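You operate a simulated robot arm through the tools that you are given. There is no shell and no other tool.

You are at the controls of a simulated robot arm. One attempt, no reset.

TASK
Calibrate the blue pH probe in both buffers, then park it wet.
Fine: Meter knob to pH. Rinse the probe in the blue cup before each buffer and before parking. Stand it in pH 7 first, then pH 4, and press CAL when the figure is steady. It ends in the purple cup. No cup is spoilt; the yellow probe stays.

Only the result counts: the job must be done as asked and must still hold three seconds after the hand-in. Knocking over, shifting, dropping, spilling or breaking anything else fails it.

THE ROBOT
A 7-joint arm with a two-finger parallel gripper, fixed in place. Base frame: the origin is on the floor under the middle of its stand, x ahead of it, y to its left, z up. Lengths are in mm, angles in rad, forces in N, time in s.
It reaches about 1058 mm from its shoulder. Its first joint turns from -2.897 to 2.897 rad. Payload 4.4 kg.
Tool frame: the origin (TCP) lies between the finger pads and is the grasp point; the fingertips stand 23 mm ahead of it; z points along the fingers, y is the line along which they close. The gripper opens to 94 mm. The fingers are 38 mm wide and 10 mm thick; the gripper's body (54 by 96 mm) begins 39 mm behind the TCP.
Orientation is told as [roll, pitch, yaw] about the base's x, y, z axes, in that order, counted from this pose: with the fingers straight down and closing along the base's y, the tool's x points along the base's -x, its y along +y and its z along -z.

THE INTERFACE
- The arm moves only by the tool nudge_tool. Its argument "series" is a list of rows, each a list of 3 entries, a list of its own where there are three numbers: the turn, a rotation vector about the tool's x, y, z in units of 60 degrees (1.0 is 60 degrees), then the shift along the tool's x, y, z in units of 150 mm (1.0 is 150 mm), then the finger opening in mm, from 0 to 94. In form: [[[wx, wy, wz], [x, y, z], fingers], ...]. A call has 1 to 20 rows; each row is the pose to reach, as a shift and turn from the pose commanded when the call began, along the tool's axes at that moment. A call with a number of a shift or a turn outside -1 to 1 is refused whole. Each row takes 0.2 s and may step no farther than 50 mm and 0.15 rad from the row before; otherwise, or with a gripper value out of range, the whole call is refused. A pose out of reach is approached as far as the arm can. The call stops where the force on the tool passes 40 N (or 10 N more than at its start, if that is more) or the arm is blocked; 0.2 s more then pass. Each finger travels about 108 mm/s and halts on what it meets, pressing with about 21 N; the grip force reading is that of the motor and also rises with nothing between the fingers. The clock runs only during rows and for 0.2 s after the last one: add rows that repeat a pose to give the fingers time. The reply holds the time, the measured pose of the TCP, the force on the tool along the base axes, the opening and the grip force, in the units named above and with some noise, with the torque about the TCP (base axes, N m) and any sound that the robot's microphone picked up, and new pictures: "show" is both (left out), scene, wrist or none.
- Cameras (640 x 400 px; columns grow to the right, rows downward): "scene" is fixed at [398.3, 500.5, 1623.5]; the picture's right is [-0.98, -0.20, 0.00], its down [-0.10, 0.48, -0.87] and it looks along [0.18, -0.85, -0.49] (base axes); focal length 331 px, centre (320, 200). "wrist" rides on the gripper at [86, 16, -75] in the tool frame; the picture's right is [-0.18, 0.98, 0.00], its down [-0.58, -0.11, -0.81] and it looks along [-0.79, -0.15, 0.59] (tool axes); focal length 243 px, centre (320, 200). There is no depth. A picture from a camera that has moved, and an enlarged one, comes with that camera's place and axes in the base frame and with its lens.
- inspect(camera, box): a new picture of the part [left, top, right, bottom] of that camera's present view, enlarged. It takes no simulated time.
- hand_in(): hands the job in; it is judged then, once.

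Places have to be worked out from the pictures, the camera data and where the tool is seen. Open the gripper and draw the arm clear of the work before you hand the job in, unless the task says otherwise.

The tools are called after "Emit:" by a JSON object that holds its "api" and its "payload". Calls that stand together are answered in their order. nudge_tool: Moves the arm, as the interface text tells. Its arguments: {"type":"object","properties":{"series":{"type":"array","items":{"type":"array"}},"show":{"type":"string","enum":["both","scene","wrist","none"]}},"required":["series"]} The other tools are called the same way: inspect (camera, box) takes an enlarged picture of a part of a camera's view; hand_in () hands the job in.

At the start:

```text
time_s: 0.0
tool_pos: [293.8, -435.7, 1236.8]
orientation: [-0.002, 0.001, 0.003]
wrist_force: [-0.5, -0.5, 0.4]
ft_torque: [0.01, -0.01, 0.04]
opening: 94.0
grasp_force: 0.1
```

scene: 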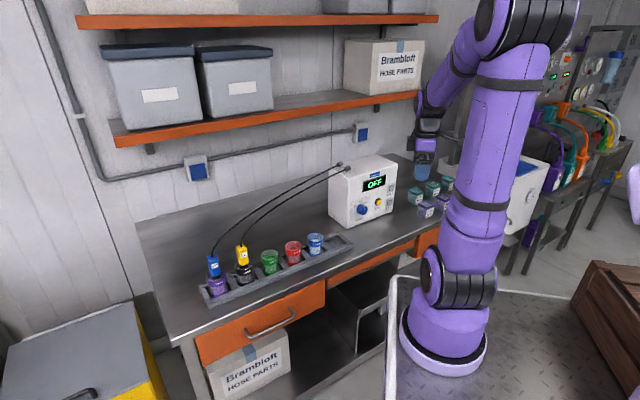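
wrist: 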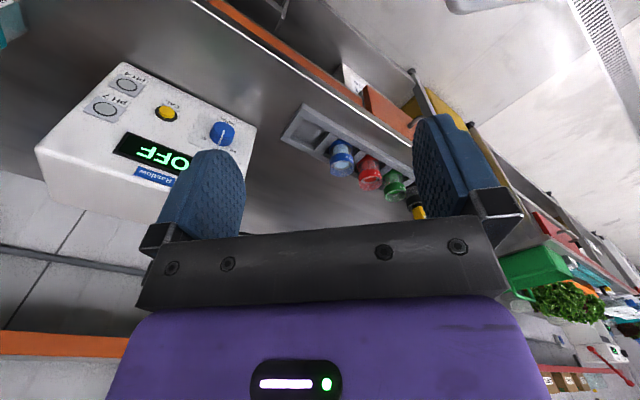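

The scene shows a meter reading OFF, a tray with five cups (purple, black with the yellow probe, green, red, blue) and the blue probe in the purple cup. I take enlarged pictures to read the details before moving.

Emit:
{"api": "inspect", "payload": {"camera": "scene", "box": [190, 220, 360, 310]}}

Emit:
{"api": "inspect", "payload": {"camera": "scene", "box": [310, 140, 480, 240]}}

Emit:
{"api": "inspect", "payload": {"camera": "wrist", "box": [30, 50, 270, 210]}}

Emit:
{"api": "inspect", "payload": {"camera": "wrist", "box": [270, 90, 440, 230]}}

```text
3.76 times, centred on (275, 265) of scene
camera zoom: at [398.3, 500.5, 1623.5], right [-0.98, -0.2, 0.0], down [-0.1, 0.48, -0.87], along [0.18, -0.85, -0.49], focal length 1247 px, centre (489, -45)
```

zoom: 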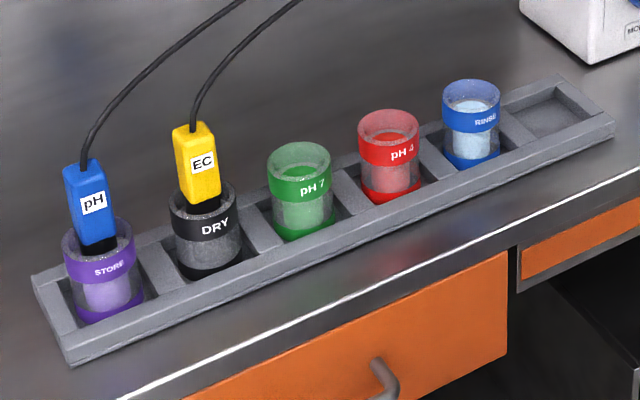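

```text
3.76 times, centred on (395, 190) of scene
camera zoom: at [398.3, 500.5, 1623.5], right [-0.98, -0.2, 0.0], down [-0.1, 0.48, -0.87], along [0.18, -0.85, -0.49], focal length 1247 px, centre (38, 238)
```

zoom: 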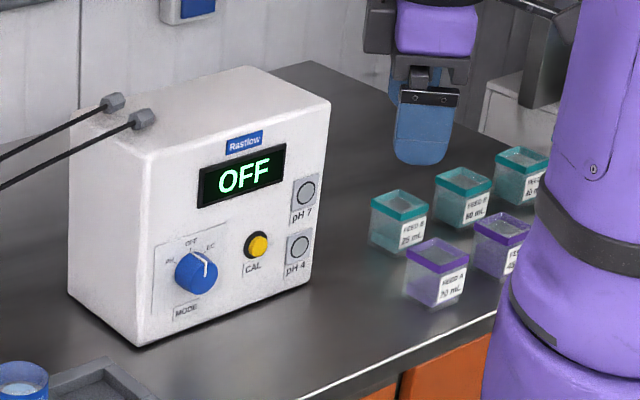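

```text
2.50 times, centred on (150, 130) of wrist
camera zoom: at [208.1, -420.1, 1312.2], right [0.18, 0.98, 0.0], down [0.58, -0.11, 0.81], along [0.79, -0.15, -0.59], focal length 606 px, centre (745, 375)
```

zoom: 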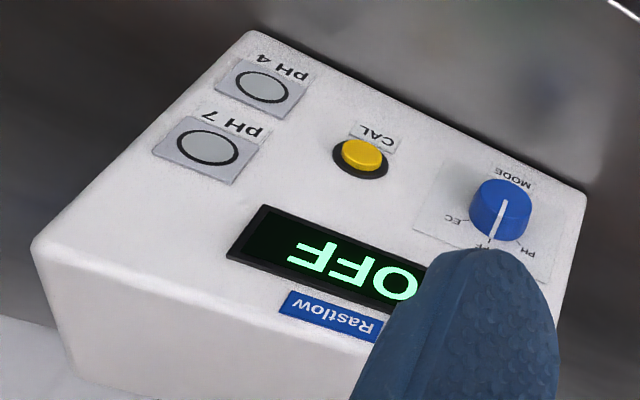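

```text
2.86 times, centred on (355, 160) of wrist
camera zoom: at [208.1, -420.1, 1312.2], right [0.18, 0.98, 0.0], down [0.58, -0.11, 0.81], along [0.79, -0.15, -0.59], focal length 693 px, centre (220, 314)
```

zoom: 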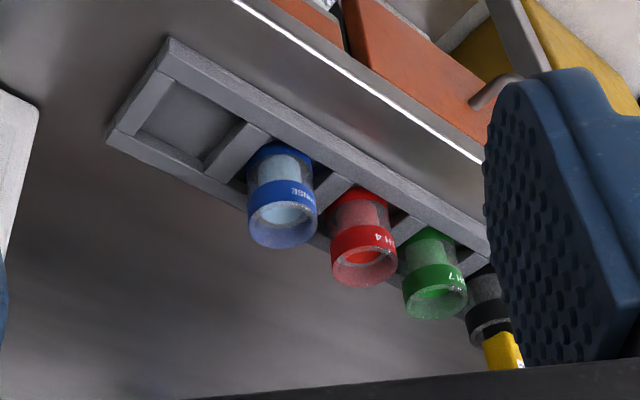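

From triangulating both cameras I put the cup rims near z≈927, with blue at about (612,-444) and purple at about (864,-186), spaced ~90 mm along (0.70,0.71). The meter's knob is near (463,-655,939) and CAL near (403,-726,939). I turn the tool 44° so it squares up with the tray, and start moving towards it.

Emit:
{"api": "nudge_tool", "payload": {"series": [[[0, 0, 0.122], [-0.16, 0.13, 0.08], 94], [[0, 0, 0.244], [-0.33, 0.26, 0.16], 94], [[0, 0, 0.366], [-0.5, 0.39, 0.25], 94], [[0, 0, 0.488], [-0.66, 0.52, 0.33], 94], [[0, 0, 0.61], [-0.83, 0.65, 0.41], 94], [[0, 0, 0.733], [-1, 0.77, 0.5], 94]], "show": "both"}}

```text
time_s: 1.4
tool_pos: [443.0, -319.6, 1163.2]
orientation: [-0.001, -0.002, -0.769]
wrist_force: [-0.6, -0.3, -0.4]
ft_torque: [-0.03, -0.02, -0.01]
opening: 94.0
grasp_force: 0.0
camera wrist: at [392.9, -248.0, 1238.1], right [0.82, 0.58, 0.0], down [0.34, -0.48, 0.81], along [0.47, -0.66, -0.59], focal length 243 px, centre (320, 200)
```

scene: 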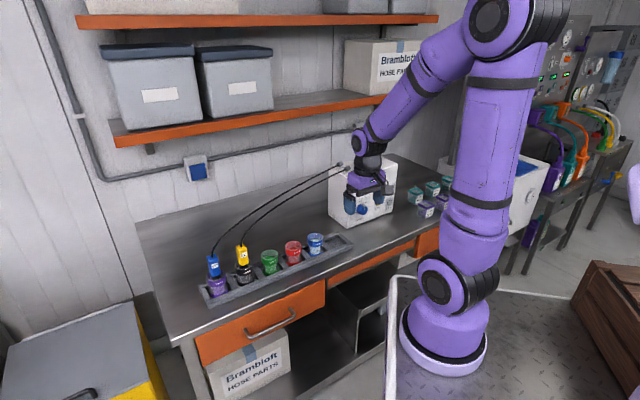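
wrist: 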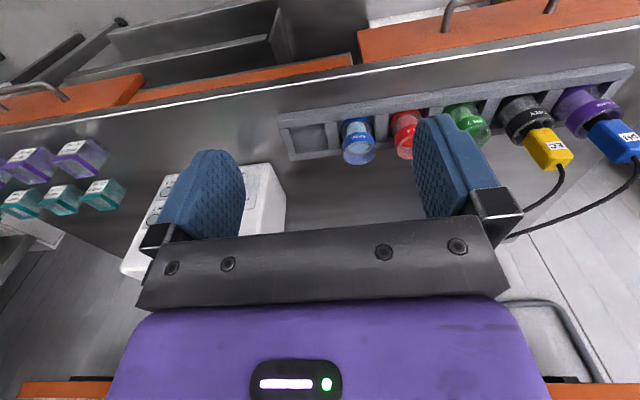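

The tool is now squared to the tray and the wrist camera sees the whole of it. I enlarge this view to pin the positions down better.

Emit:
{"api": "inspect", "payload": {"camera": "wrist", "box": [440, 60, 640, 210]}}

Emit:
{"api": "inspect", "payload": {"camera": "wrist", "box": [270, 60, 480, 200]}}

Emit:
{"api": "inspect", "payload": {"camera": "scene", "box": [190, 150, 390, 310]}}

```text
2.67 times, centred on (540, 135) of wrist
camera zoom: at [392.9, -248.0, 1238.1], right [0.82, 0.58, 0.0], down [0.34, -0.48, 0.81], along [0.47, -0.66, -0.59], focal length 647 px, centre (-267, 373)
```

zoom: 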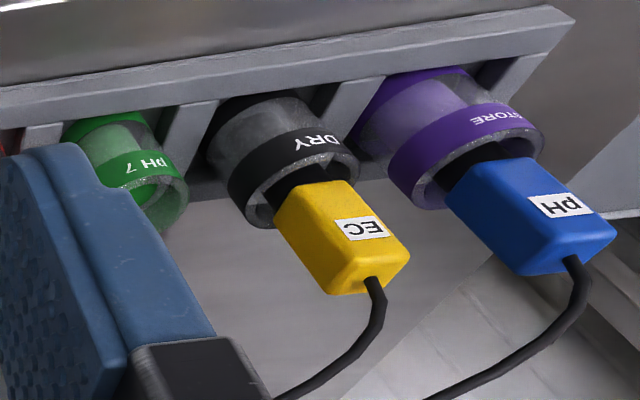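

```text
2.86 times, centred on (375, 130) of wrist
camera zoom: at [392.9, -248.0, 1238.1], right [0.82, 0.58, 0.0], down [0.34, -0.48, 0.81], along [0.47, -0.66, -0.59], focal length 693 px, centre (163, 400)
```

zoom: 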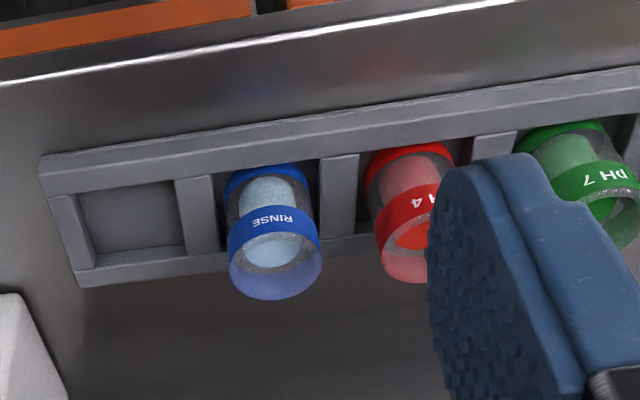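

```text
2.50 times, centred on (290, 230) of scene
camera zoom: at [398.3, 500.5, 1623.5], right [-0.98, -0.2, 0.0], down [-0.1, 0.48, -0.87], along [0.18, -0.85, -0.49], focal length 828 px, centre (395, 125)
```

zoom: 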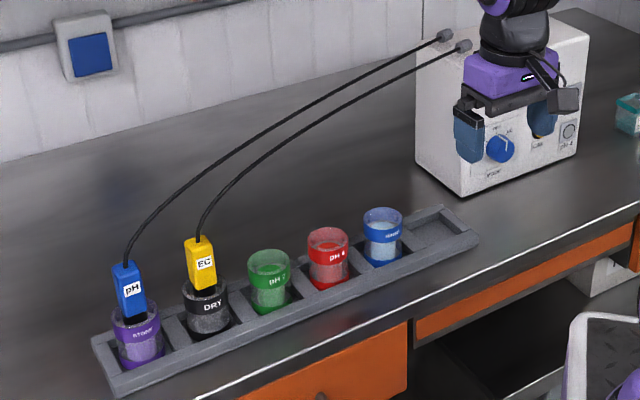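

The tray's right-hand end and the cups agree with my estimates, and both probes stand upright. I slide along the tray direction towards the blue probe for a closer look.

Emit:
{"api": "nudge_tool", "payload": {"series": [[[0, 0, 0], [-0.03, 0.25, 0.05], 94], [[0, 0, 0], [-0.06, 0.5, 0.1], 94], [[0, 0, 0], [-0.09, 0.75, 0.15], 94], [[0, 0, 0], [-0.11, 1.0, 0.2], 94]], "show": "none"}}

Emit:
{"api": "nudge_tool", "payload": {"series": [[[0, 0, 0], [-0.03, 0.25, 0.05], 94], [[0, 0, 0], [-0.06, 0.5, 0.1], 94], [[0, 0, 0], [-0.09, 0.75, 0.15], 94], [[0, 0, 0], [-0.11, 1.0, 0.2], 94]], "show": "both"}}

```text
time_s: 2.4
tool_pos: [559.1, -221.7, 1131.9]
orientation: [0.0, -0.001, -0.765]
wrist_force: [-0.1, 0.4, -0.1]
ft_torque: [-0.02, -0.05, 0.01]
opening: 93.8
grasp_force: 0.0
```

```text
time_s: 3.4
tool_pos: [675.0, -129.6, 1101.7]
orientation: [0.0, 0.001, -0.768]
wrist_force: [-0.9, 0.5, -0.2]
ft_torque: [0.02, -0.03, 0.0]
opening: 93.9
grasp_force: 0.0
camera wrist: at [625.0, -57.4, 1177.0], right [0.81, 0.58, 0.0], down [0.34, -0.48, 0.81], along [0.47, -0.66, -0.59], focal length 243 px, centre (320, 200)
```

scene: 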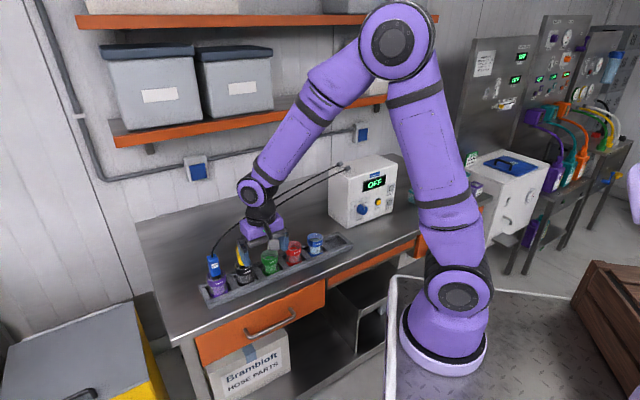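
wrist: 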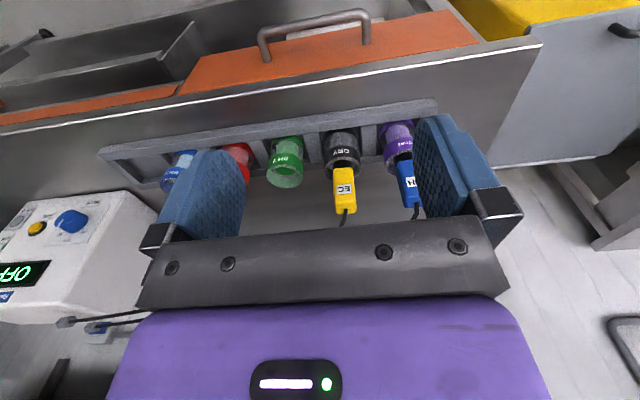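

I enlarge the middle of this wrist view to measure the probes and cups.

Emit:
{"api": "inspect", "payload": {"camera": "wrist", "box": [250, 90, 450, 230]}}

Emit:
{"api": "inspect", "payload": {"camera": "wrist", "box": [0, 180, 180, 340]}}

```text
2.86 times, centred on (350, 160) of wrist
camera zoom: at [625.0, -57.4, 1177.0], right [0.81, 0.58, 0.0], down [0.34, -0.48, 0.81], along [0.47, -0.66, -0.59], focal length 693 px, centre (234, 314)
```

zoom: 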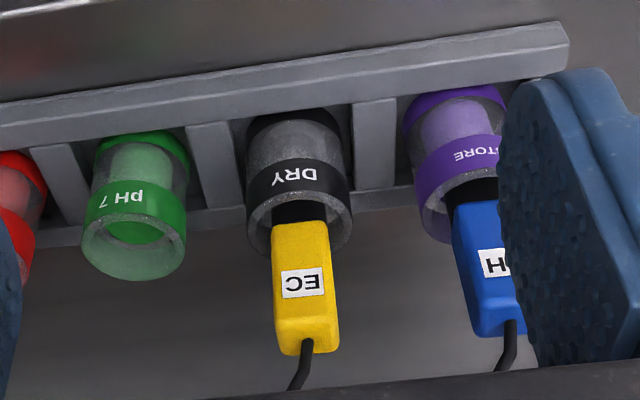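

```text
2.50 times, centred on (90, 260) of wrist
camera zoom: at [625.0, -57.4, 1177.0], right [0.81, 0.58, 0.0], down [0.34, -0.48, 0.81], along [0.47, -0.66, -0.59], focal length 606 px, centre (895, 50)
```

zoom: 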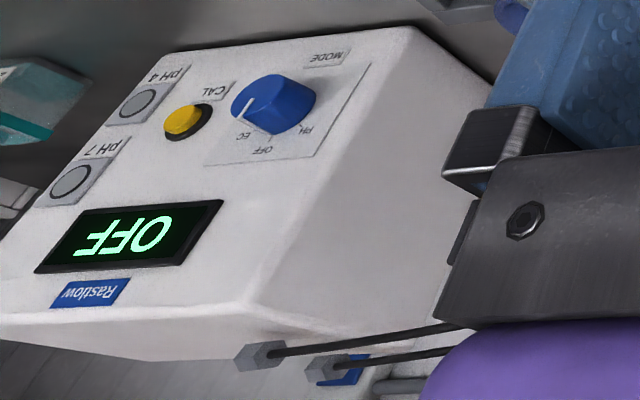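

The blue probe is still partly hidden behind a finger. I slide a further ~110 mm along the tray to bring it between the fingers, then enlarge.

Emit:
{"api": "nudge_tool", "payload": {"series": [[[0, 0, 0], [0, 0.25, 0.05], 94], [[0, 0, 0], [0, 0.5, 0.1], 94], [[0, 0, 0], [0, 0.75, 0.15], 94]], "show": "both"}}

Emit:
{"api": "inspect", "payload": {"camera": "wrist", "box": [230, 80, 430, 220]}}

```text
time_s: 4.2
tool_pos: [753.3, -47.2, 1079.3]
orientation: [0.0, 0.0, -0.769]
wrist_force: [-0.4, -0.7, -0.1]
ft_torque: [0.06, -0.01, -0.03]
opening: 94.2
grasp_force: 0.1
camera wrist: at [702.8, 23.6, 1154.1], right [0.81, 0.58, 0.0], down [0.34, -0.48, 0.81], along [0.47, -0.66, -0.59], focal length 243 px, centre (320, 200)
```

scene: 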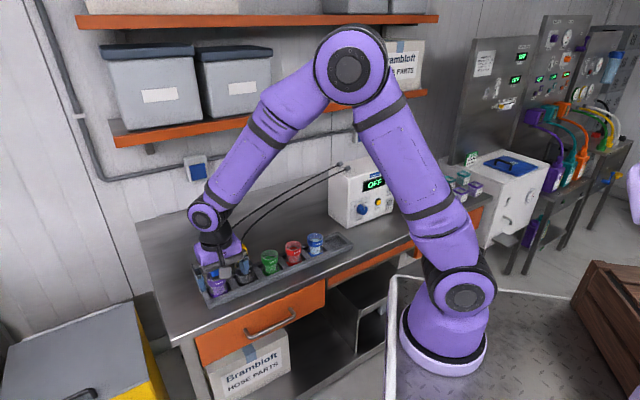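
wrist: 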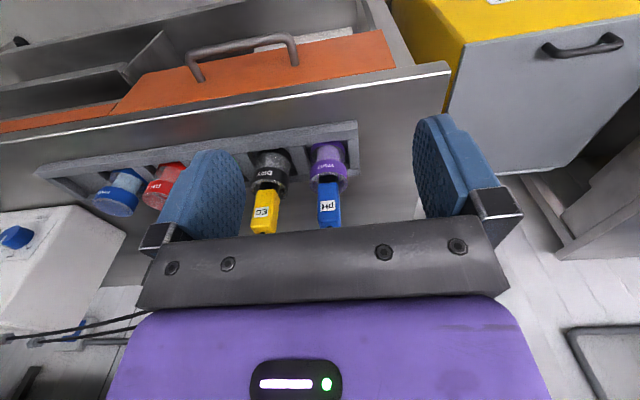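

```text
2.86 times, centred on (330, 150) of wrist
camera zoom: at [702.8, 23.6, 1154.1], right [0.81, 0.58, 0.0], down [0.34, -0.48, 0.81], along [0.47, -0.66, -0.59], focal length 693 px, centre (291, 343)
```

zoom: 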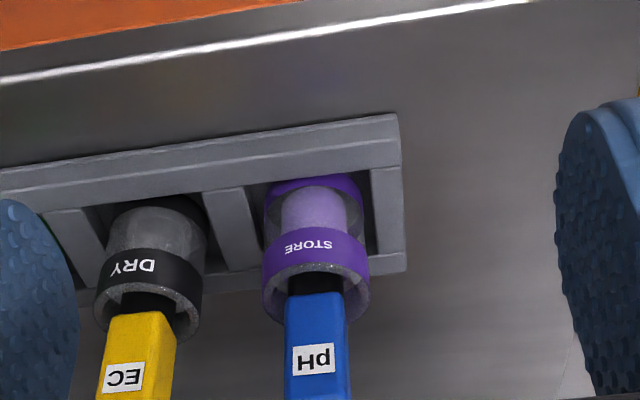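

The purple cup comes out at (866,-186), agreeing with the scene camera, and the probe body is ~24 mm square, spans z≈928–1003 and is aligned with my tool. I tilt the tool 45° forward, so I can come at the probe from the robot's side and keep clear of the cables.

Emit:
{"api": "nudge_tool", "payload": {"series": [[[0, -0.125, 0], [0, 0, 0], 94], [[0, -0.25, 0], [0, 0, 0], 94], [[0, -0.375, 0], [0, 0, 0], 94], [[0, -0.5, 0], [0, 0, 0], 94], [[0, -0.625, 0], [0, 0, 0], 94], [[0, -0.75, 0], [0, 0, 0], 94]], "show": "both"}}

```text
time_s: 5.6
tool_pos: [754.2, -48.3, 1081.0]
orientation: [0.001, -0.79, -0.771]
wrist_force: [0.6, -0.7, 0.1]
ft_torque: [0.01, 0.04, 0.05]
opening: 94.0
grasp_force: 0.1
camera wrist: at [684.0, 42.4, 1072.5], right [0.78, 0.62, 0.13], down [-0.19, 0.03, 0.98], along [0.6, -0.79, 0.15], focal length 243 px, centre (320, 200)
```

scene: 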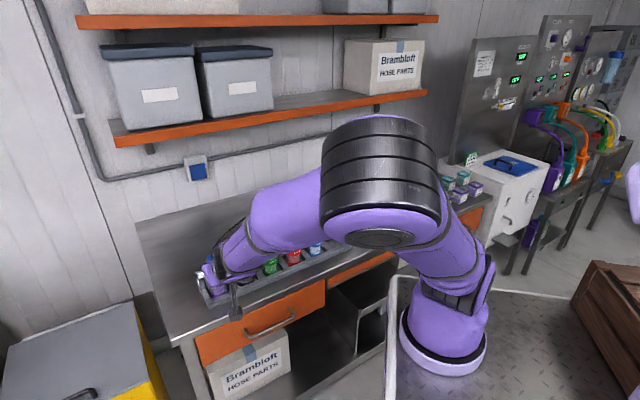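
wrist: 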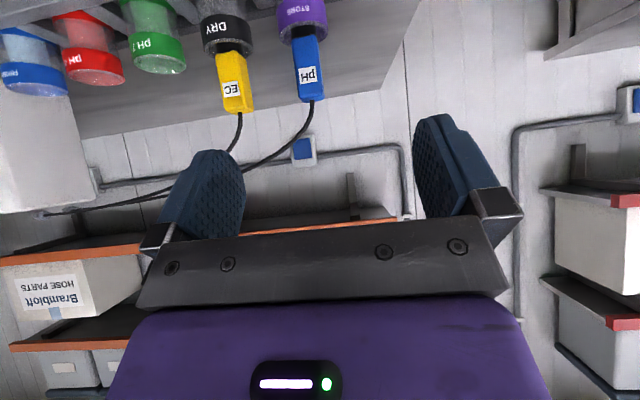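

The tilt worked; the elbow swung towards +y and all the cups are visible upside-down in the wrist view. I enlarge the blue probe to refine its place before the approach.

Emit:
{"api": "inspect", "payload": {"camera": "wrist", "box": [190, 0, 380, 130]}}

Emit:
{"api": "inspect", "payload": {"camera": "scene", "box": [180, 210, 360, 330]}}

```text
3.08 times, centred on (285, 65) of wrist
camera zoom: at [684.0, 42.4, 1072.5], right [0.78, 0.62, 0.13], down [-0.19, 0.03, 0.98], along [0.6, -0.79, 0.15], focal length 746 px, centre (428, 615)
```

zoom: 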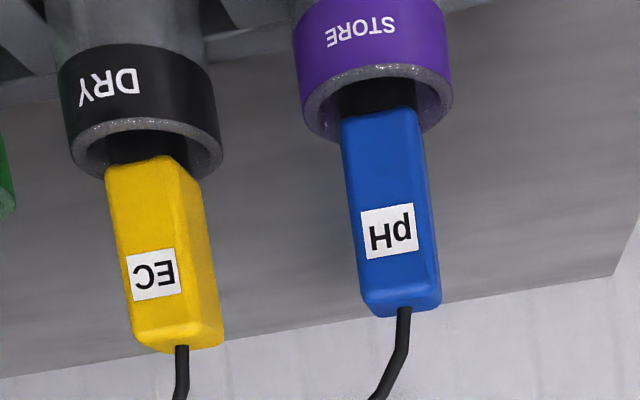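

```text
3.33 times, centred on (270, 270) of scene
camera zoom: at [398.3, 500.5, 1623.5], right [-0.98, -0.2, 0.0], down [-0.1, 0.48, -0.87], along [0.18, -0.85, -0.49], focal length 1104 px, centre (487, -33)
```

zoom: 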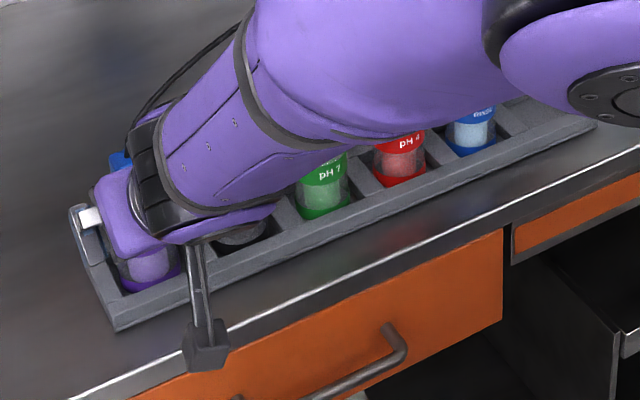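

Re-measured: the blue body's axis is at (866,-186.5) and the body runs z≈929 to 998. I tilt 12° more to about 57°, narrow the fingers to 60 mm and go to a standoff 70 mm short of the grasp point (866,-186.5,970).

Emit:
{"api": "nudge_tool", "payload": {"series": [[[0, -0.04, 0], [-0.042, -0.029, 0.18], 80], [[0, -0.08, 0], [-0.084, -0.057, 0.36], 70], [[0, -0.12, 0], [-0.127, -0.086, 0.54], 60], [[0, -0.16, 0], [-0.169, -0.114, 0.72], 60], [[0, -0.2, 0], [-0.211, -0.143, 0.899], 60]], "show": "both"}}

Emit:
{"api": "inspect", "payload": {"camera": "wrist", "box": [200, 0, 440, 210]}}

```text
time_s: 6.8
tool_pos: [822.1, -143.0, 1007.1]
orientation: [-0.002, -0.996, -0.765]
wrist_force: [-0.9, 0.6, 0.7]
ft_torque: [0.01, 0.02, -0.02]
opening: 60.1
grasp_force: 0.1
camera wrist: at [755.5, -55.3, 975.1], right [0.75, 0.64, 0.15], down [-0.34, 0.17, 0.93], along [0.57, -0.75, 0.34], focal length 243 px, centre (320, 200)
```

scene: 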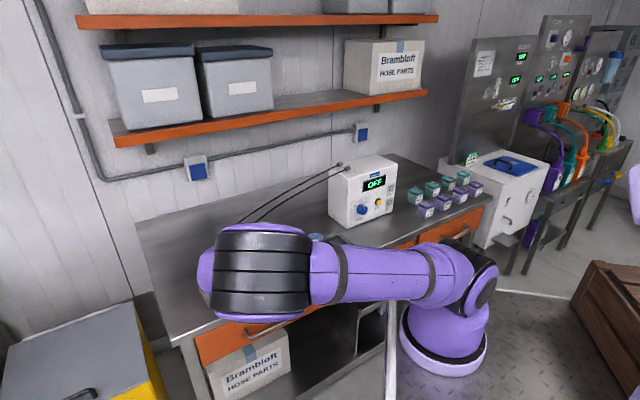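
wrist: 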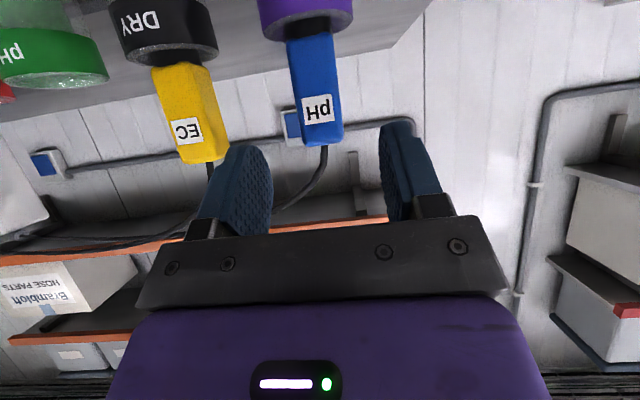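

```text
1.90 times, centred on (320, 105) of wrist
camera zoom: at [755.5, -55.3, 975.1], right [0.75, 0.64, 0.15], down [-0.34, 0.17, 0.93], along [0.57, -0.75, 0.34], focal length 462 px, centre (320, 381)
```

zoom: 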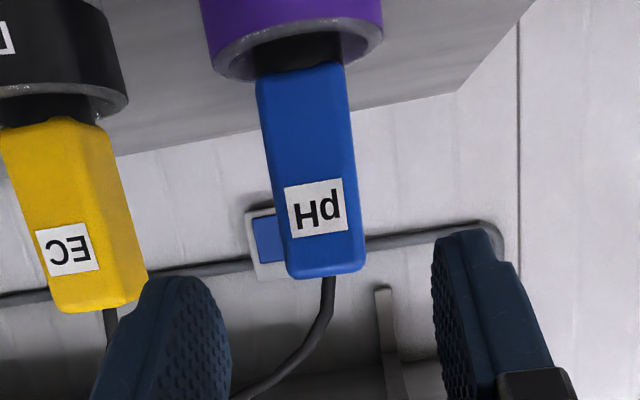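

The probe body lies between the open fingers with a slight (≈2.5 mm) offset towards -y, and the elbow is high and clear of the bench. I advance 72 mm along the fingers with a small correction and look again before closing.

Emit:
{"api": "nudge_tool", "payload": {"series": [[[0, 0, 0], [-0.006, -0.017, 0.16], 60], [[0, 0, 0], [-0.012, -0.017, 0.32], 60], [[0, 0, 0], [-0.017, -0.017, 0.48], 60]], "show": "both"}}

Emit:
{"api": "inspect", "payload": {"camera": "wrist", "box": [200, 0, 440, 230]}}

```text
time_s: 7.6
tool_pos: [865.2, -186.1, 970.8]
orientation: [-0.001, -0.996, -0.763]
wrist_force: [-0.4, 0.3, -0.3]
ft_torque: [0.0, -0.01, 0.0]
opening: 59.8
grasp_force: 0.0
camera wrist: at [797.6, -98.9, 938.6], right [0.75, 0.64, 0.15], down [-0.34, 0.17, 0.93], along [0.57, -0.75, 0.34], focal length 243 px, centre (320, 200)
```

scene: 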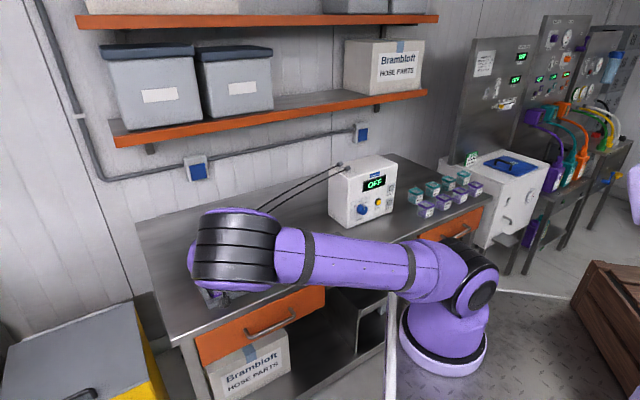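
wrist: 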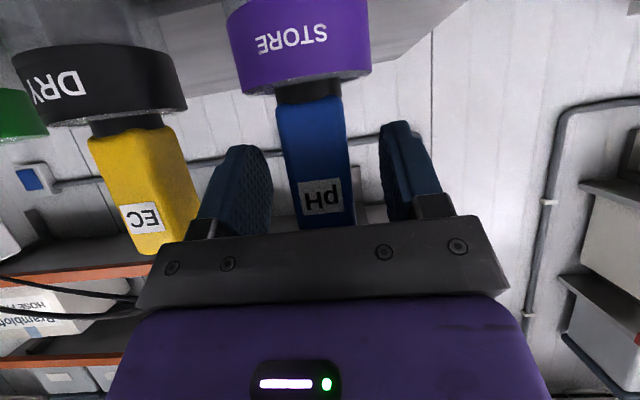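

```text
1.74 times, centred on (320, 115) of wrist
camera zoom: at [797.6, -98.9, 938.6], right [0.75, 0.64, 0.15], down [-0.34, 0.17, 0.93], along [0.57, -0.75, 0.34], focal length 422 px, centre (320, 348)
```

zoom: 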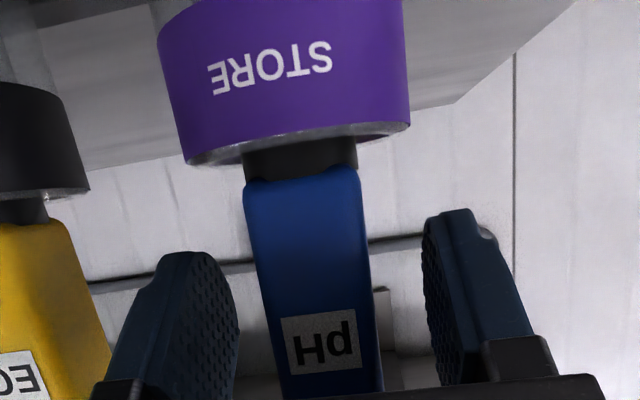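

The probe body is centred between the fingers at the label height, with the finger edges clear of the cup rim. I close on it and hold for several rows.

Emit:
{"api": "nudge_tool", "payload": {"series": [[[0, 0, 0], [0, 0, 0], 40], [[0, 0, 0], [0, 0, 0], 30], [[0, 0, 0], [0, 0, 0], 10], [[0, 0, 0], [0, 0, 0], 10], [[0, 0, 0], [0, 0, 0], 10]], "show": "wrist"}}

```text
time_s: 8.8
tool_pos: [865.0, -186.2, 969.6]
orientation: [-0.001, -0.996, -0.766]
wrist_force: [0.2, 0.6, 0.4]
ft_torque: [0.02, -0.02, 0.03]
opening: 28.6
grasp_force: 21.0
camera wrist: at [797.7, -99.4, 938.6], right [0.75, 0.64, 0.15], down [-0.33, 0.17, 0.93], along [0.57, -0.75, 0.34], focal length 243 px, centre (320, 200)
```

wrist: 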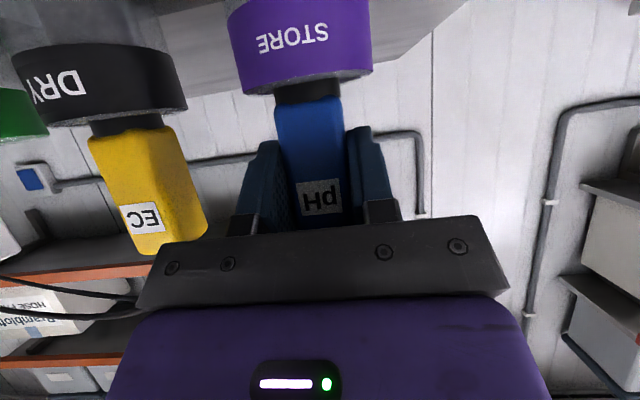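

The fingers hold the body at 28.6 mm with 21 N and no side load. I lift straight up 120 mm (base vertical, i.e. along -x and -z of the tilted tool).

Emit:
{"api": "nudge_tool", "payload": {"series": [[[0, 0, 0], [-0.112, 0, -0.073], 10], [[0, 0, 0], [-0.224, 0, -0.145], 10], [[0, 0, 0], [-0.336, 0, -0.218], 10], [[0, 0, 0], [-0.447, 0, -0.29], 10], [[0, 0, 0], [-0.559, 0, -0.363], 10], [[0, 0, 0], [-0.671, 0, -0.436], 10]], "show": "both"}}

Emit:
{"api": "inspect", "payload": {"camera": "wrist", "box": [160, 0, 440, 200]}}

```text
time_s: 10.2
tool_pos: [866.7, -187.7, 1089.6]
orientation: [-0.001, -0.996, -0.764]
wrist_force: [0.9, -0.9, -0.6]
ft_torque: [-0.01, -0.02, -0.04]
opening: 29.0
grasp_force: 20.6
camera wrist: at [799.5, -101.3, 1058.4], right [0.75, 0.64, 0.15], down [-0.33, 0.17, 0.93], along [0.57, -0.75, 0.34], focal length 243 px, centre (320, 200)
```

scene: 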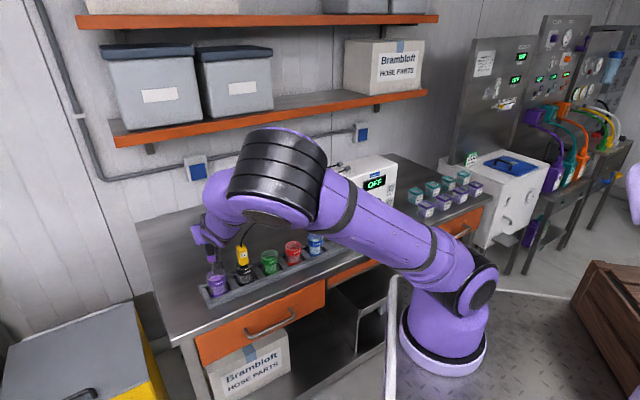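
wrist: 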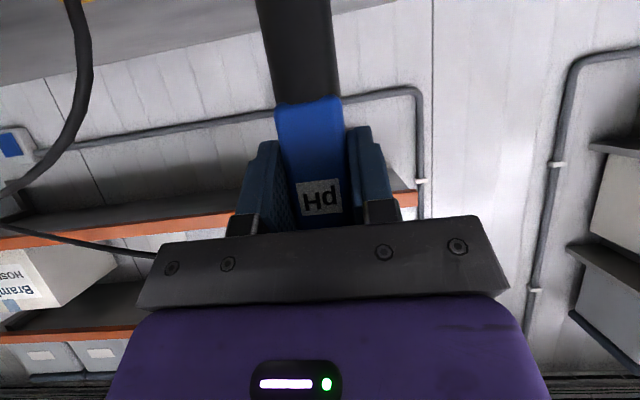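

```text
2.00 times, centred on (300, 100) of wrist
camera zoom: at [799.5, -101.3, 1058.4], right [0.75, 0.64, 0.15], down [-0.33, 0.17, 0.93], along [0.57, -0.75, 0.34], focal length 485 px, centre (360, 400)
```

zoom: 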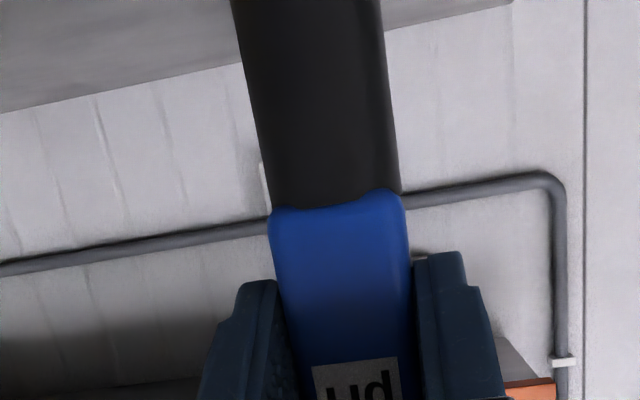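

The probe came up with the gripper. I enlarge the scene view to check how far the tip clears the purple cup.

Emit:
{"api": "inspect", "payload": {"camera": "scene", "box": [180, 200, 340, 310]}}

```text
3.64 times, centred on (260, 255) of scene
camera zoom: at [398.3, 500.5, 1623.5], right [-0.98, -0.2, 0.0], down [-0.1, 0.48, -0.87], along [0.18, -0.85, -0.49], focal length 1205 px, centre (538, 0)
```

zoom: 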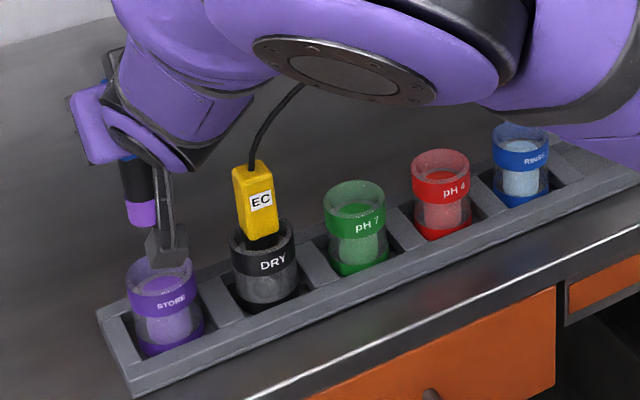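

The tip (now purple-wet) is at about z=981, i.e. 108 mm below the TCP and well over the rims. I draw back 80 mm towards the robot so as to pass in front of the yellow probe and the other cups, then slide along the tray towards the blue cup.

Emit:
{"api": "nudge_tool", "payload": {"series": [[[0, 0, 0], [0.097, 0, -0.149], 10], [[0, 0, 0], [0.194, 0, -0.298], 10], [[0, 0, 0], [0.29, 0, -0.447], 10], [[0, 0, 0], [0.29, -0.25, -0.447], 10], [[0, 0, 0], [0.29, -0.5, -0.447], 10], [[0, 0, 0], [0.29, -0.75, -0.447], 10], [[0, 0, 0], [0.29, -1.0, -0.447], 10]], "show": "both"}}

```text
time_s: 11.8
tool_pos: [706.4, -237.6, 1089.6]
orientation: [-0.004, -0.997, -0.762]
wrist_force: [0.8, 2.1, -0.6]
ft_torque: [-0.05, -0.01, -0.08]
opening: 28.4
grasp_force: 20.8
camera wrist: at [638.8, -150.1, 1059.3], right [0.75, 0.64, 0.15], down [-0.33, 0.17, 0.93], along [0.57, -0.75, 0.34], focal length 243 px, centre (320, 200)
```

scene: 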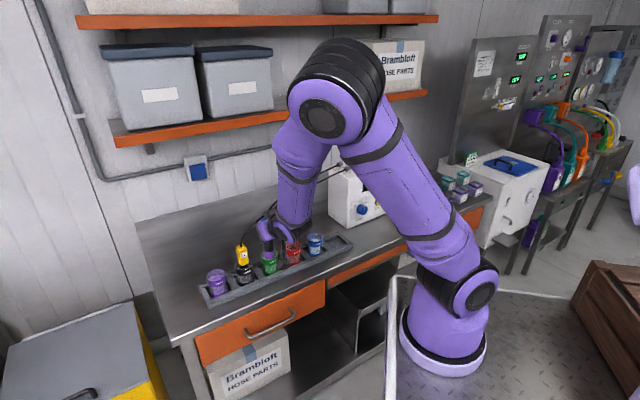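
wrist: 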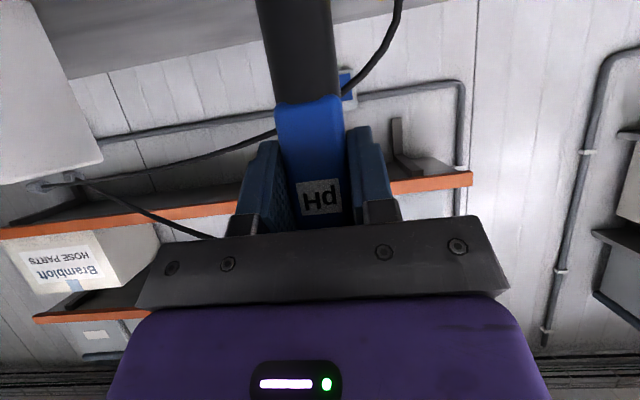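

All clear, the grip holds. I continue along the tray in front of the cups.

Emit:
{"api": "nudge_tool", "payload": {"series": [[[0, 0, 0], [0, -0.25, 0], 10], [[0, 0, 0], [0, -0.5, 0], 10], [[0, 0, 0], [0, -0.75, 0], 10], [[0, 0, 0], [0, -1.0, 0], 10]], "show": "none"}}

Emit:
{"api": "nudge_tool", "payload": {"series": [[[0, 0, 0], [0, -0.2, 0], 10], [[0, 0, 0], [0, -0.408, 0], 10]], "show": "both"}}

Emit:
{"api": "inspect", "payload": {"camera": "scene", "box": [190, 190, 370, 310]}}

```text
time_s: 12.8
tool_pos: [616.7, -358.0, 1091.3]
orientation: [-0.002, -0.997, -0.763]
wrist_force: [1.0, 0.6, -0.4]
ft_torque: [-0.04, 0.01, -0.05]
opening: 28.5
grasp_force: 20.8
out of reach, approached as far as the arm can: row 3, 4
```

```text
time_s: 13.4
tool_pos: [576.0, -406.5, 1091.9]
orientation: [-0.002, -0.994, -0.763]
wrist_force: [-0.4, 0.6, -0.1]
ft_torque: [-0.01, 0.0, 0.0]
opening: 28.9
grasp_force: 20.9
out of reach, approached as far as the arm can: row 1, 2
camera wrist: at [509.2, -318.3, 1060.7], right [0.75, 0.64, 0.15], down [-0.33, 0.17, 0.93], along [0.57, -0.75, 0.34], focal length 243 px, centre (320, 200)
```

scene: 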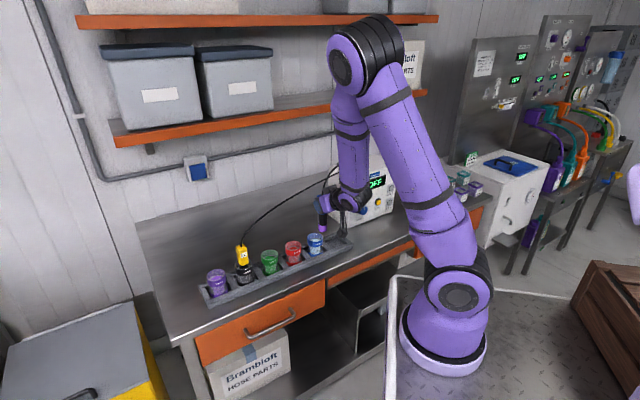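
wrist: 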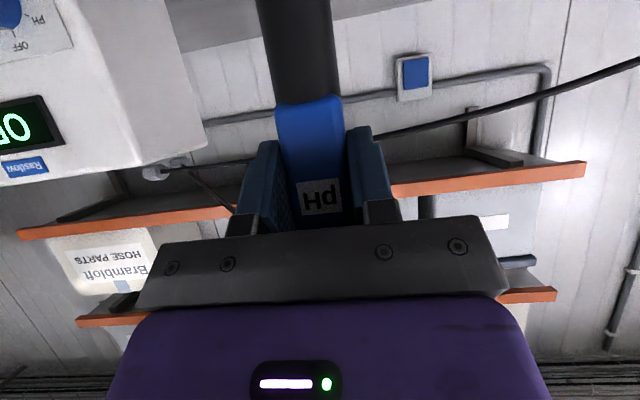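

```text
3.33 times, centred on (280, 250) of scene
camera zoom: at [398.3, 500.5, 1623.5], right [-0.98, -0.2, 0.0], down [-0.1, 0.48, -0.87], along [0.18, -0.85, -0.49], focal length 1104 px, centre (453, 33)
```

zoom: 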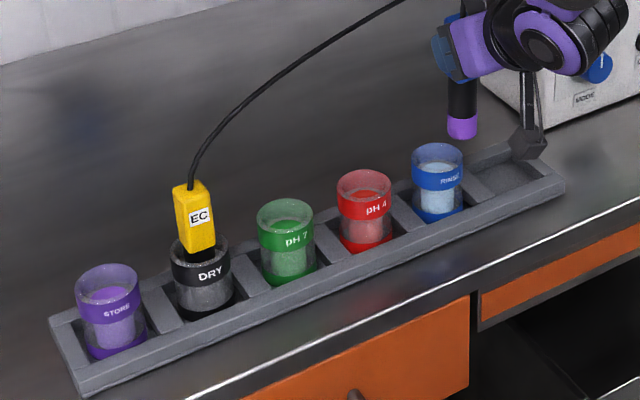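

The tip is just to the right of the blue cup; the arm reports it was held ~22 mm short of my drawn-back line (too close to the robot at this tilt), which is harmless. From the scene camera I put the blue cup at (611,-442), so I move forward ~50 mm to hover over it.

Emit:
{"api": "nudge_tool", "payload": {"series": [[[0, 0, 0], [-0.09, -0.005, 0.14], 10], [[0, 0, 0], [-0.181, -0.009, 0.28], 10], [[0, 0, 0], [-0.181, -0.009, 0.28], 10]], "show": "both"}}

Emit:
{"api": "inspect", "payload": {"camera": "scene", "box": [260, 180, 380, 270]}}

```text
time_s: 14.2
tool_pos: [609.9, -441.8, 1092.1]
orientation: [-0.001, -0.997, -0.766]
wrist_force: [-0.1, -0.5, -0.6]
ft_torque: [0.01, 0.01, 0.0]
opening: 28.7
grasp_force: 20.9
camera wrist: at [543.5, -355.0, 1061.2], right [0.75, 0.64, 0.15], down [-0.33, 0.17, 0.93], along [0.56, -0.75, 0.34], focal length 243 px, centre (320, 200)
```

scene: 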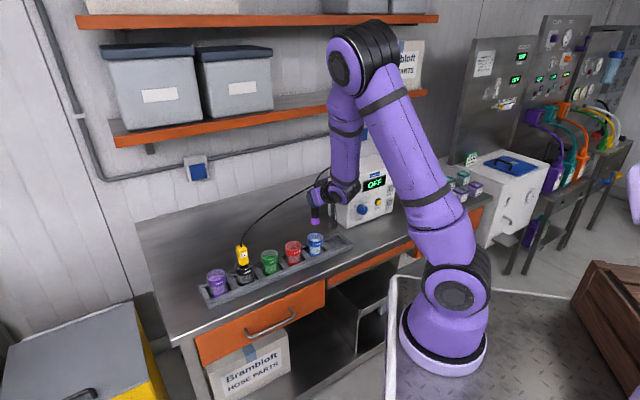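
wrist: 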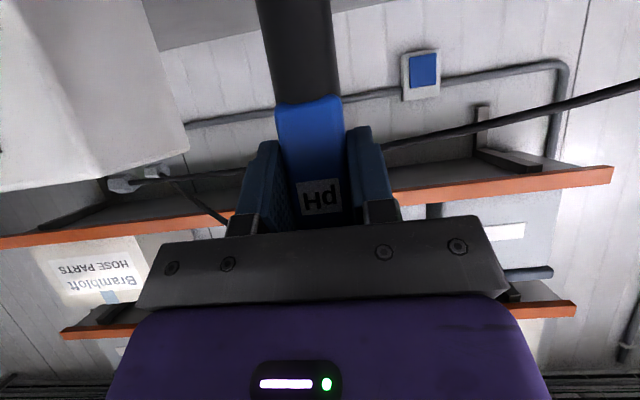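

```text
4.44 times, centred on (320, 225) of scene
camera zoom: at [398.3, 500.5, 1623.5], right [-0.98, -0.2, 0.0], down [-0.1, 0.48, -0.87], along [0.18, -0.85, -0.49], focal length 1472 px, centre (320, 89)
```

zoom: 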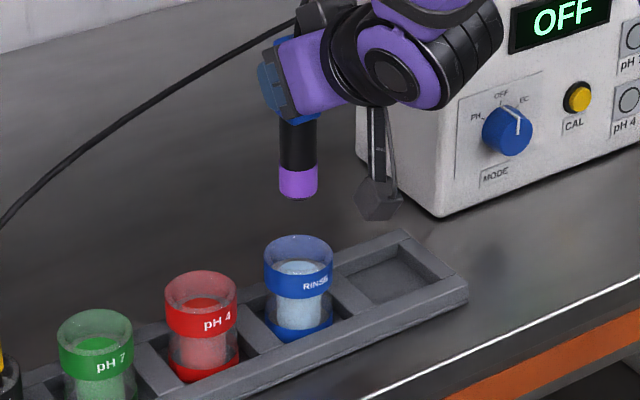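

The tip hangs directly above the blue RINSE cup in the scene view. I lower 116 mm straight down, stopping a few mm above the cup floor, and keep it there about a second and a half.

Emit:
{"api": "nudge_tool", "payload": {"series": [[[0, 0, 0], [0.108, 0, 0.07], 10], [[0, 0, 0], [0.216, 0, 0.14], 10], [[0, 0, 0], [0.325, 0, 0.21], 10], [[0, 0, 0], [0.433, 0, 0.28], 10], [[0, 0, 0], [0.541, 0, 0.35], 10], [[0, 0, 0], [0.649, 0, 0.42], 10], [[0, 0, 0], [0.649, 0, 0.42], 10], [[0, 0, 0], [0.649, 0, 0.42], 10], [[0, 0, 0], [0.649, 0, 0.42], 10], [[0, 0, 0], [0.649, 0, 0.42], 10], [[0, 0, 0], [0.649, 0, 0.42], 10], [[0, 0, 0], [0.649, 0, 0.42], 10]], "show": "both"}}

Emit:
{"api": "inspect", "payload": {"camera": "scene", "box": [260, 180, 380, 270]}}

```text
time_s: 16.8
tool_pos: [611.3, -442.7, 975.5]
orientation: [-0.003, -0.999, -0.765]
wrist_force: [-0.3, -0.5, 0.6]
ft_torque: [0.05, 0.01, -0.02]
opening: 28.8
grasp_force: 21.0
camera wrist: at [544.1, -354.8, 944.8], right [0.75, 0.64, 0.15], down [-0.33, 0.17, 0.93], along [0.57, -0.75, 0.34], focal length 243 px, centre (320, 200)
```

scene: 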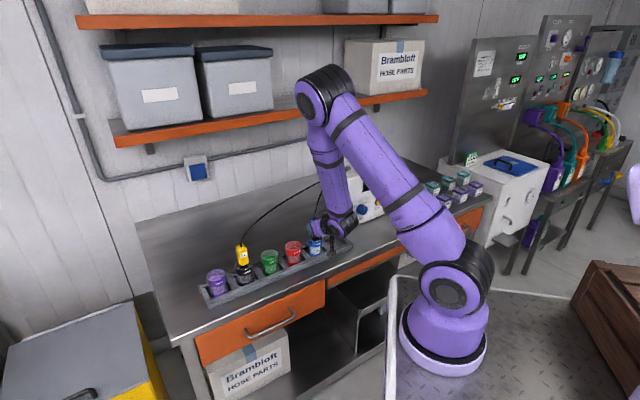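
wrist: 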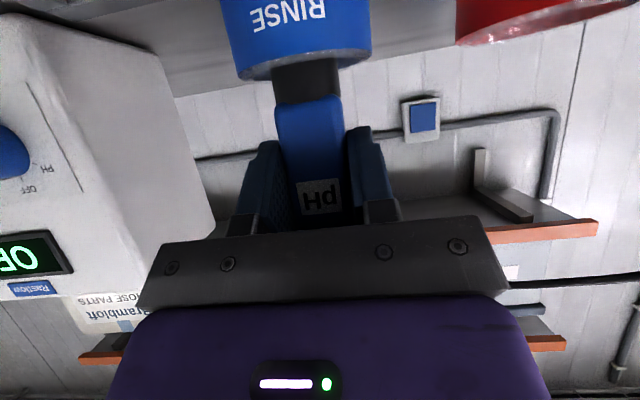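

```text
4.44 times, centred on (320, 225) of scene
camera zoom: at [398.3, 500.5, 1623.5], right [-0.98, -0.2, 0.0], down [-0.1, 0.48, -0.87], along [0.18, -0.85, -0.49], focal length 1472 px, centre (320, 89)
```

zoom: 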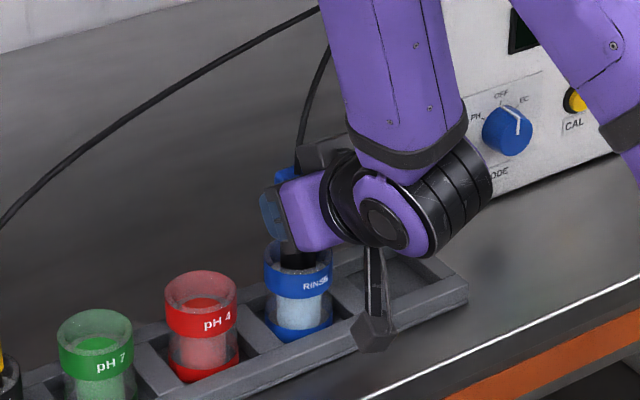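

The probe is in the rinse without any contact force. I lift it back up the same 116 mm and check the tip's colour.

Emit:
{"api": "nudge_tool", "payload": {"series": [[[0, 0, 0], [-0.108, 0, -0.07], 10], [[0, 0, 0], [-0.216, 0, -0.14], 10], [[0, 0, 0], [-0.325, 0, -0.21], 10], [[0, 0, 0], [-0.433, 0, -0.28], 10], [[0, 0, 0], [-0.541, 0, -0.35], 10], [[0, 0, 0], [-0.649, 0, -0.42], 10]], "show": "scene"}}

Emit:
{"api": "inspect", "payload": {"camera": "scene", "box": [260, 180, 380, 270]}}

```text
time_s: 18.2
tool_pos: [613.2, -441.8, 1093.3]
orientation: [-0.001, -0.996, -0.763]
wrist_force: [-0.2, 0.4, -0.8]
ft_torque: [0.03, 0.01, -0.01]
opening: 28.7
grasp_force: 21.1
```

scene: 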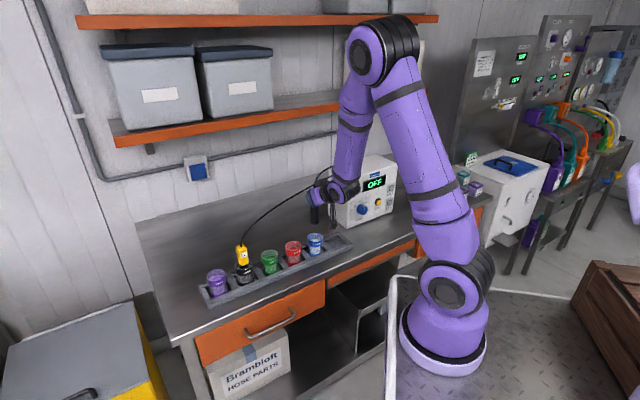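

```text
4.44 times, centred on (320, 225) of scene
camera zoom: at [398.3, 500.5, 1623.5], right [-0.98, -0.2, 0.0], down [-0.1, 0.48, -0.87], along [0.18, -0.85, -0.49], focal length 1472 px, centre (320, 89)
```

zoom: 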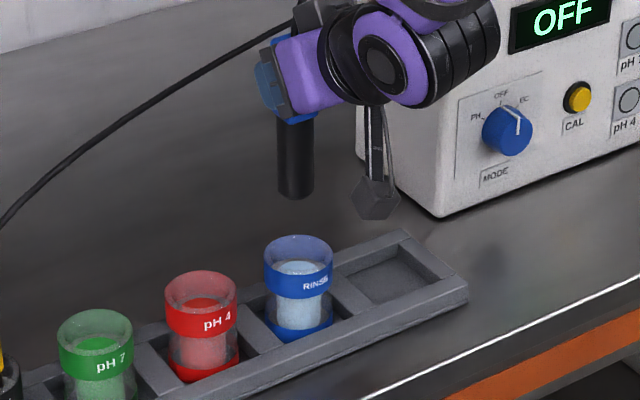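

The purple film is gone from the tip, so the rinse took. I carry the probe round the front of the red cup to the green pH 7 cup at about (738,-314).

Emit:
{"api": "nudge_tool", "payload": {"series": [[[0, 0, 0], [0.09, 0.167, -0.14], 10], [[0, 0, 0], [0.181, 0.333, -0.28], 10], [[0, 0, 0], [0.181, 0.62, -0.28], 10], [[0, 0, 0], [0.181, 0.9, -0.28], 10]], "show": "none"}}

Emit:
{"api": "nudge_tool", "payload": {"series": [[[0, 0, 0], [-0.095, 0.2, 0.147], 10], [[0, 0, 0], [-0.191, 0.305, 0.295], 10], [[0, 0, 0], [-0.191, 0.305, 0.295], 10]], "show": "both"}}

Emit:
{"api": "inspect", "payload": {"camera": "scene", "box": [200, 190, 350, 300]}}

```text
time_s: 19.2
tool_pos: [668.4, -310.2, 1090.5]
orientation: [-0.002, -0.993, -0.765]
wrist_force: [0.3, -0.3, -0.6]
ft_torque: [-0.03, 0.02, 0.0]
opening: 28.7
grasp_force: 21.0
```

```text
time_s: 20.0
tool_pos: [738.7, -313.8, 1091.4]
orientation: [-0.003, -0.996, -0.766]
wrist_force: [0.4, -0.5, 0.0]
ft_torque: [0.01, 0.01, 0.01]
opening: 28.7
grasp_force: 20.8
camera wrist: at [672.3, -226.1, 1059.8], right [0.75, 0.64, 0.15], down [-0.33, 0.17, 0.93], along [0.57, -0.75, 0.34], focal length 243 px, centre (320, 200)
```

scene: 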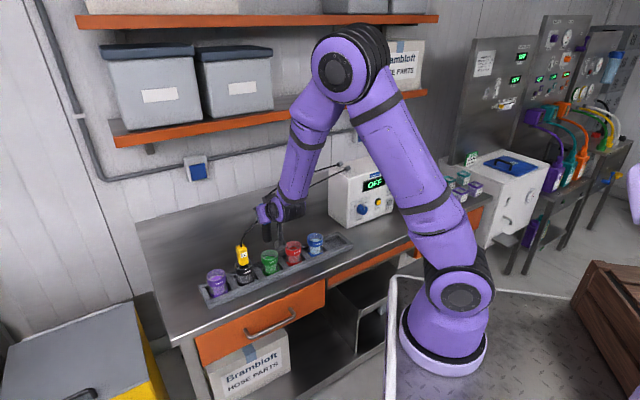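
wrist: 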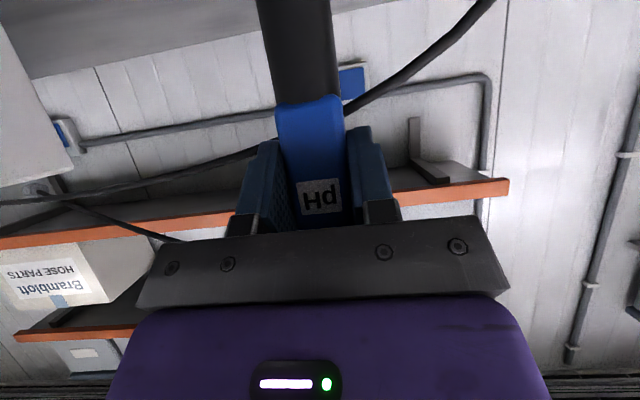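

```text
3.64 times, centred on (275, 245) of scene
camera zoom: at [398.3, 500.5, 1623.5], right [-0.98, -0.2, 0.0], down [-0.1, 0.48, -0.87], along [0.18, -0.85, -0.49], focal length 1205 px, centre (484, 36)
```

zoom: 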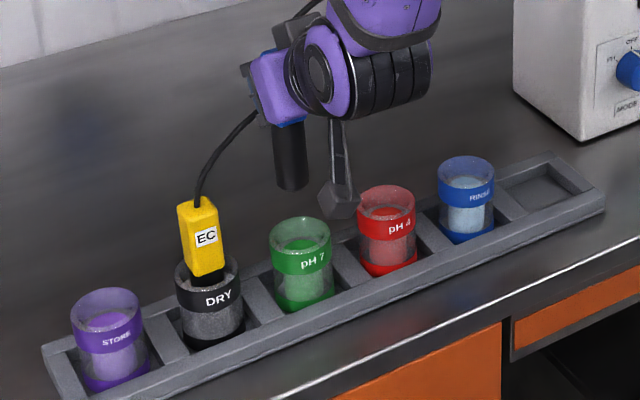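

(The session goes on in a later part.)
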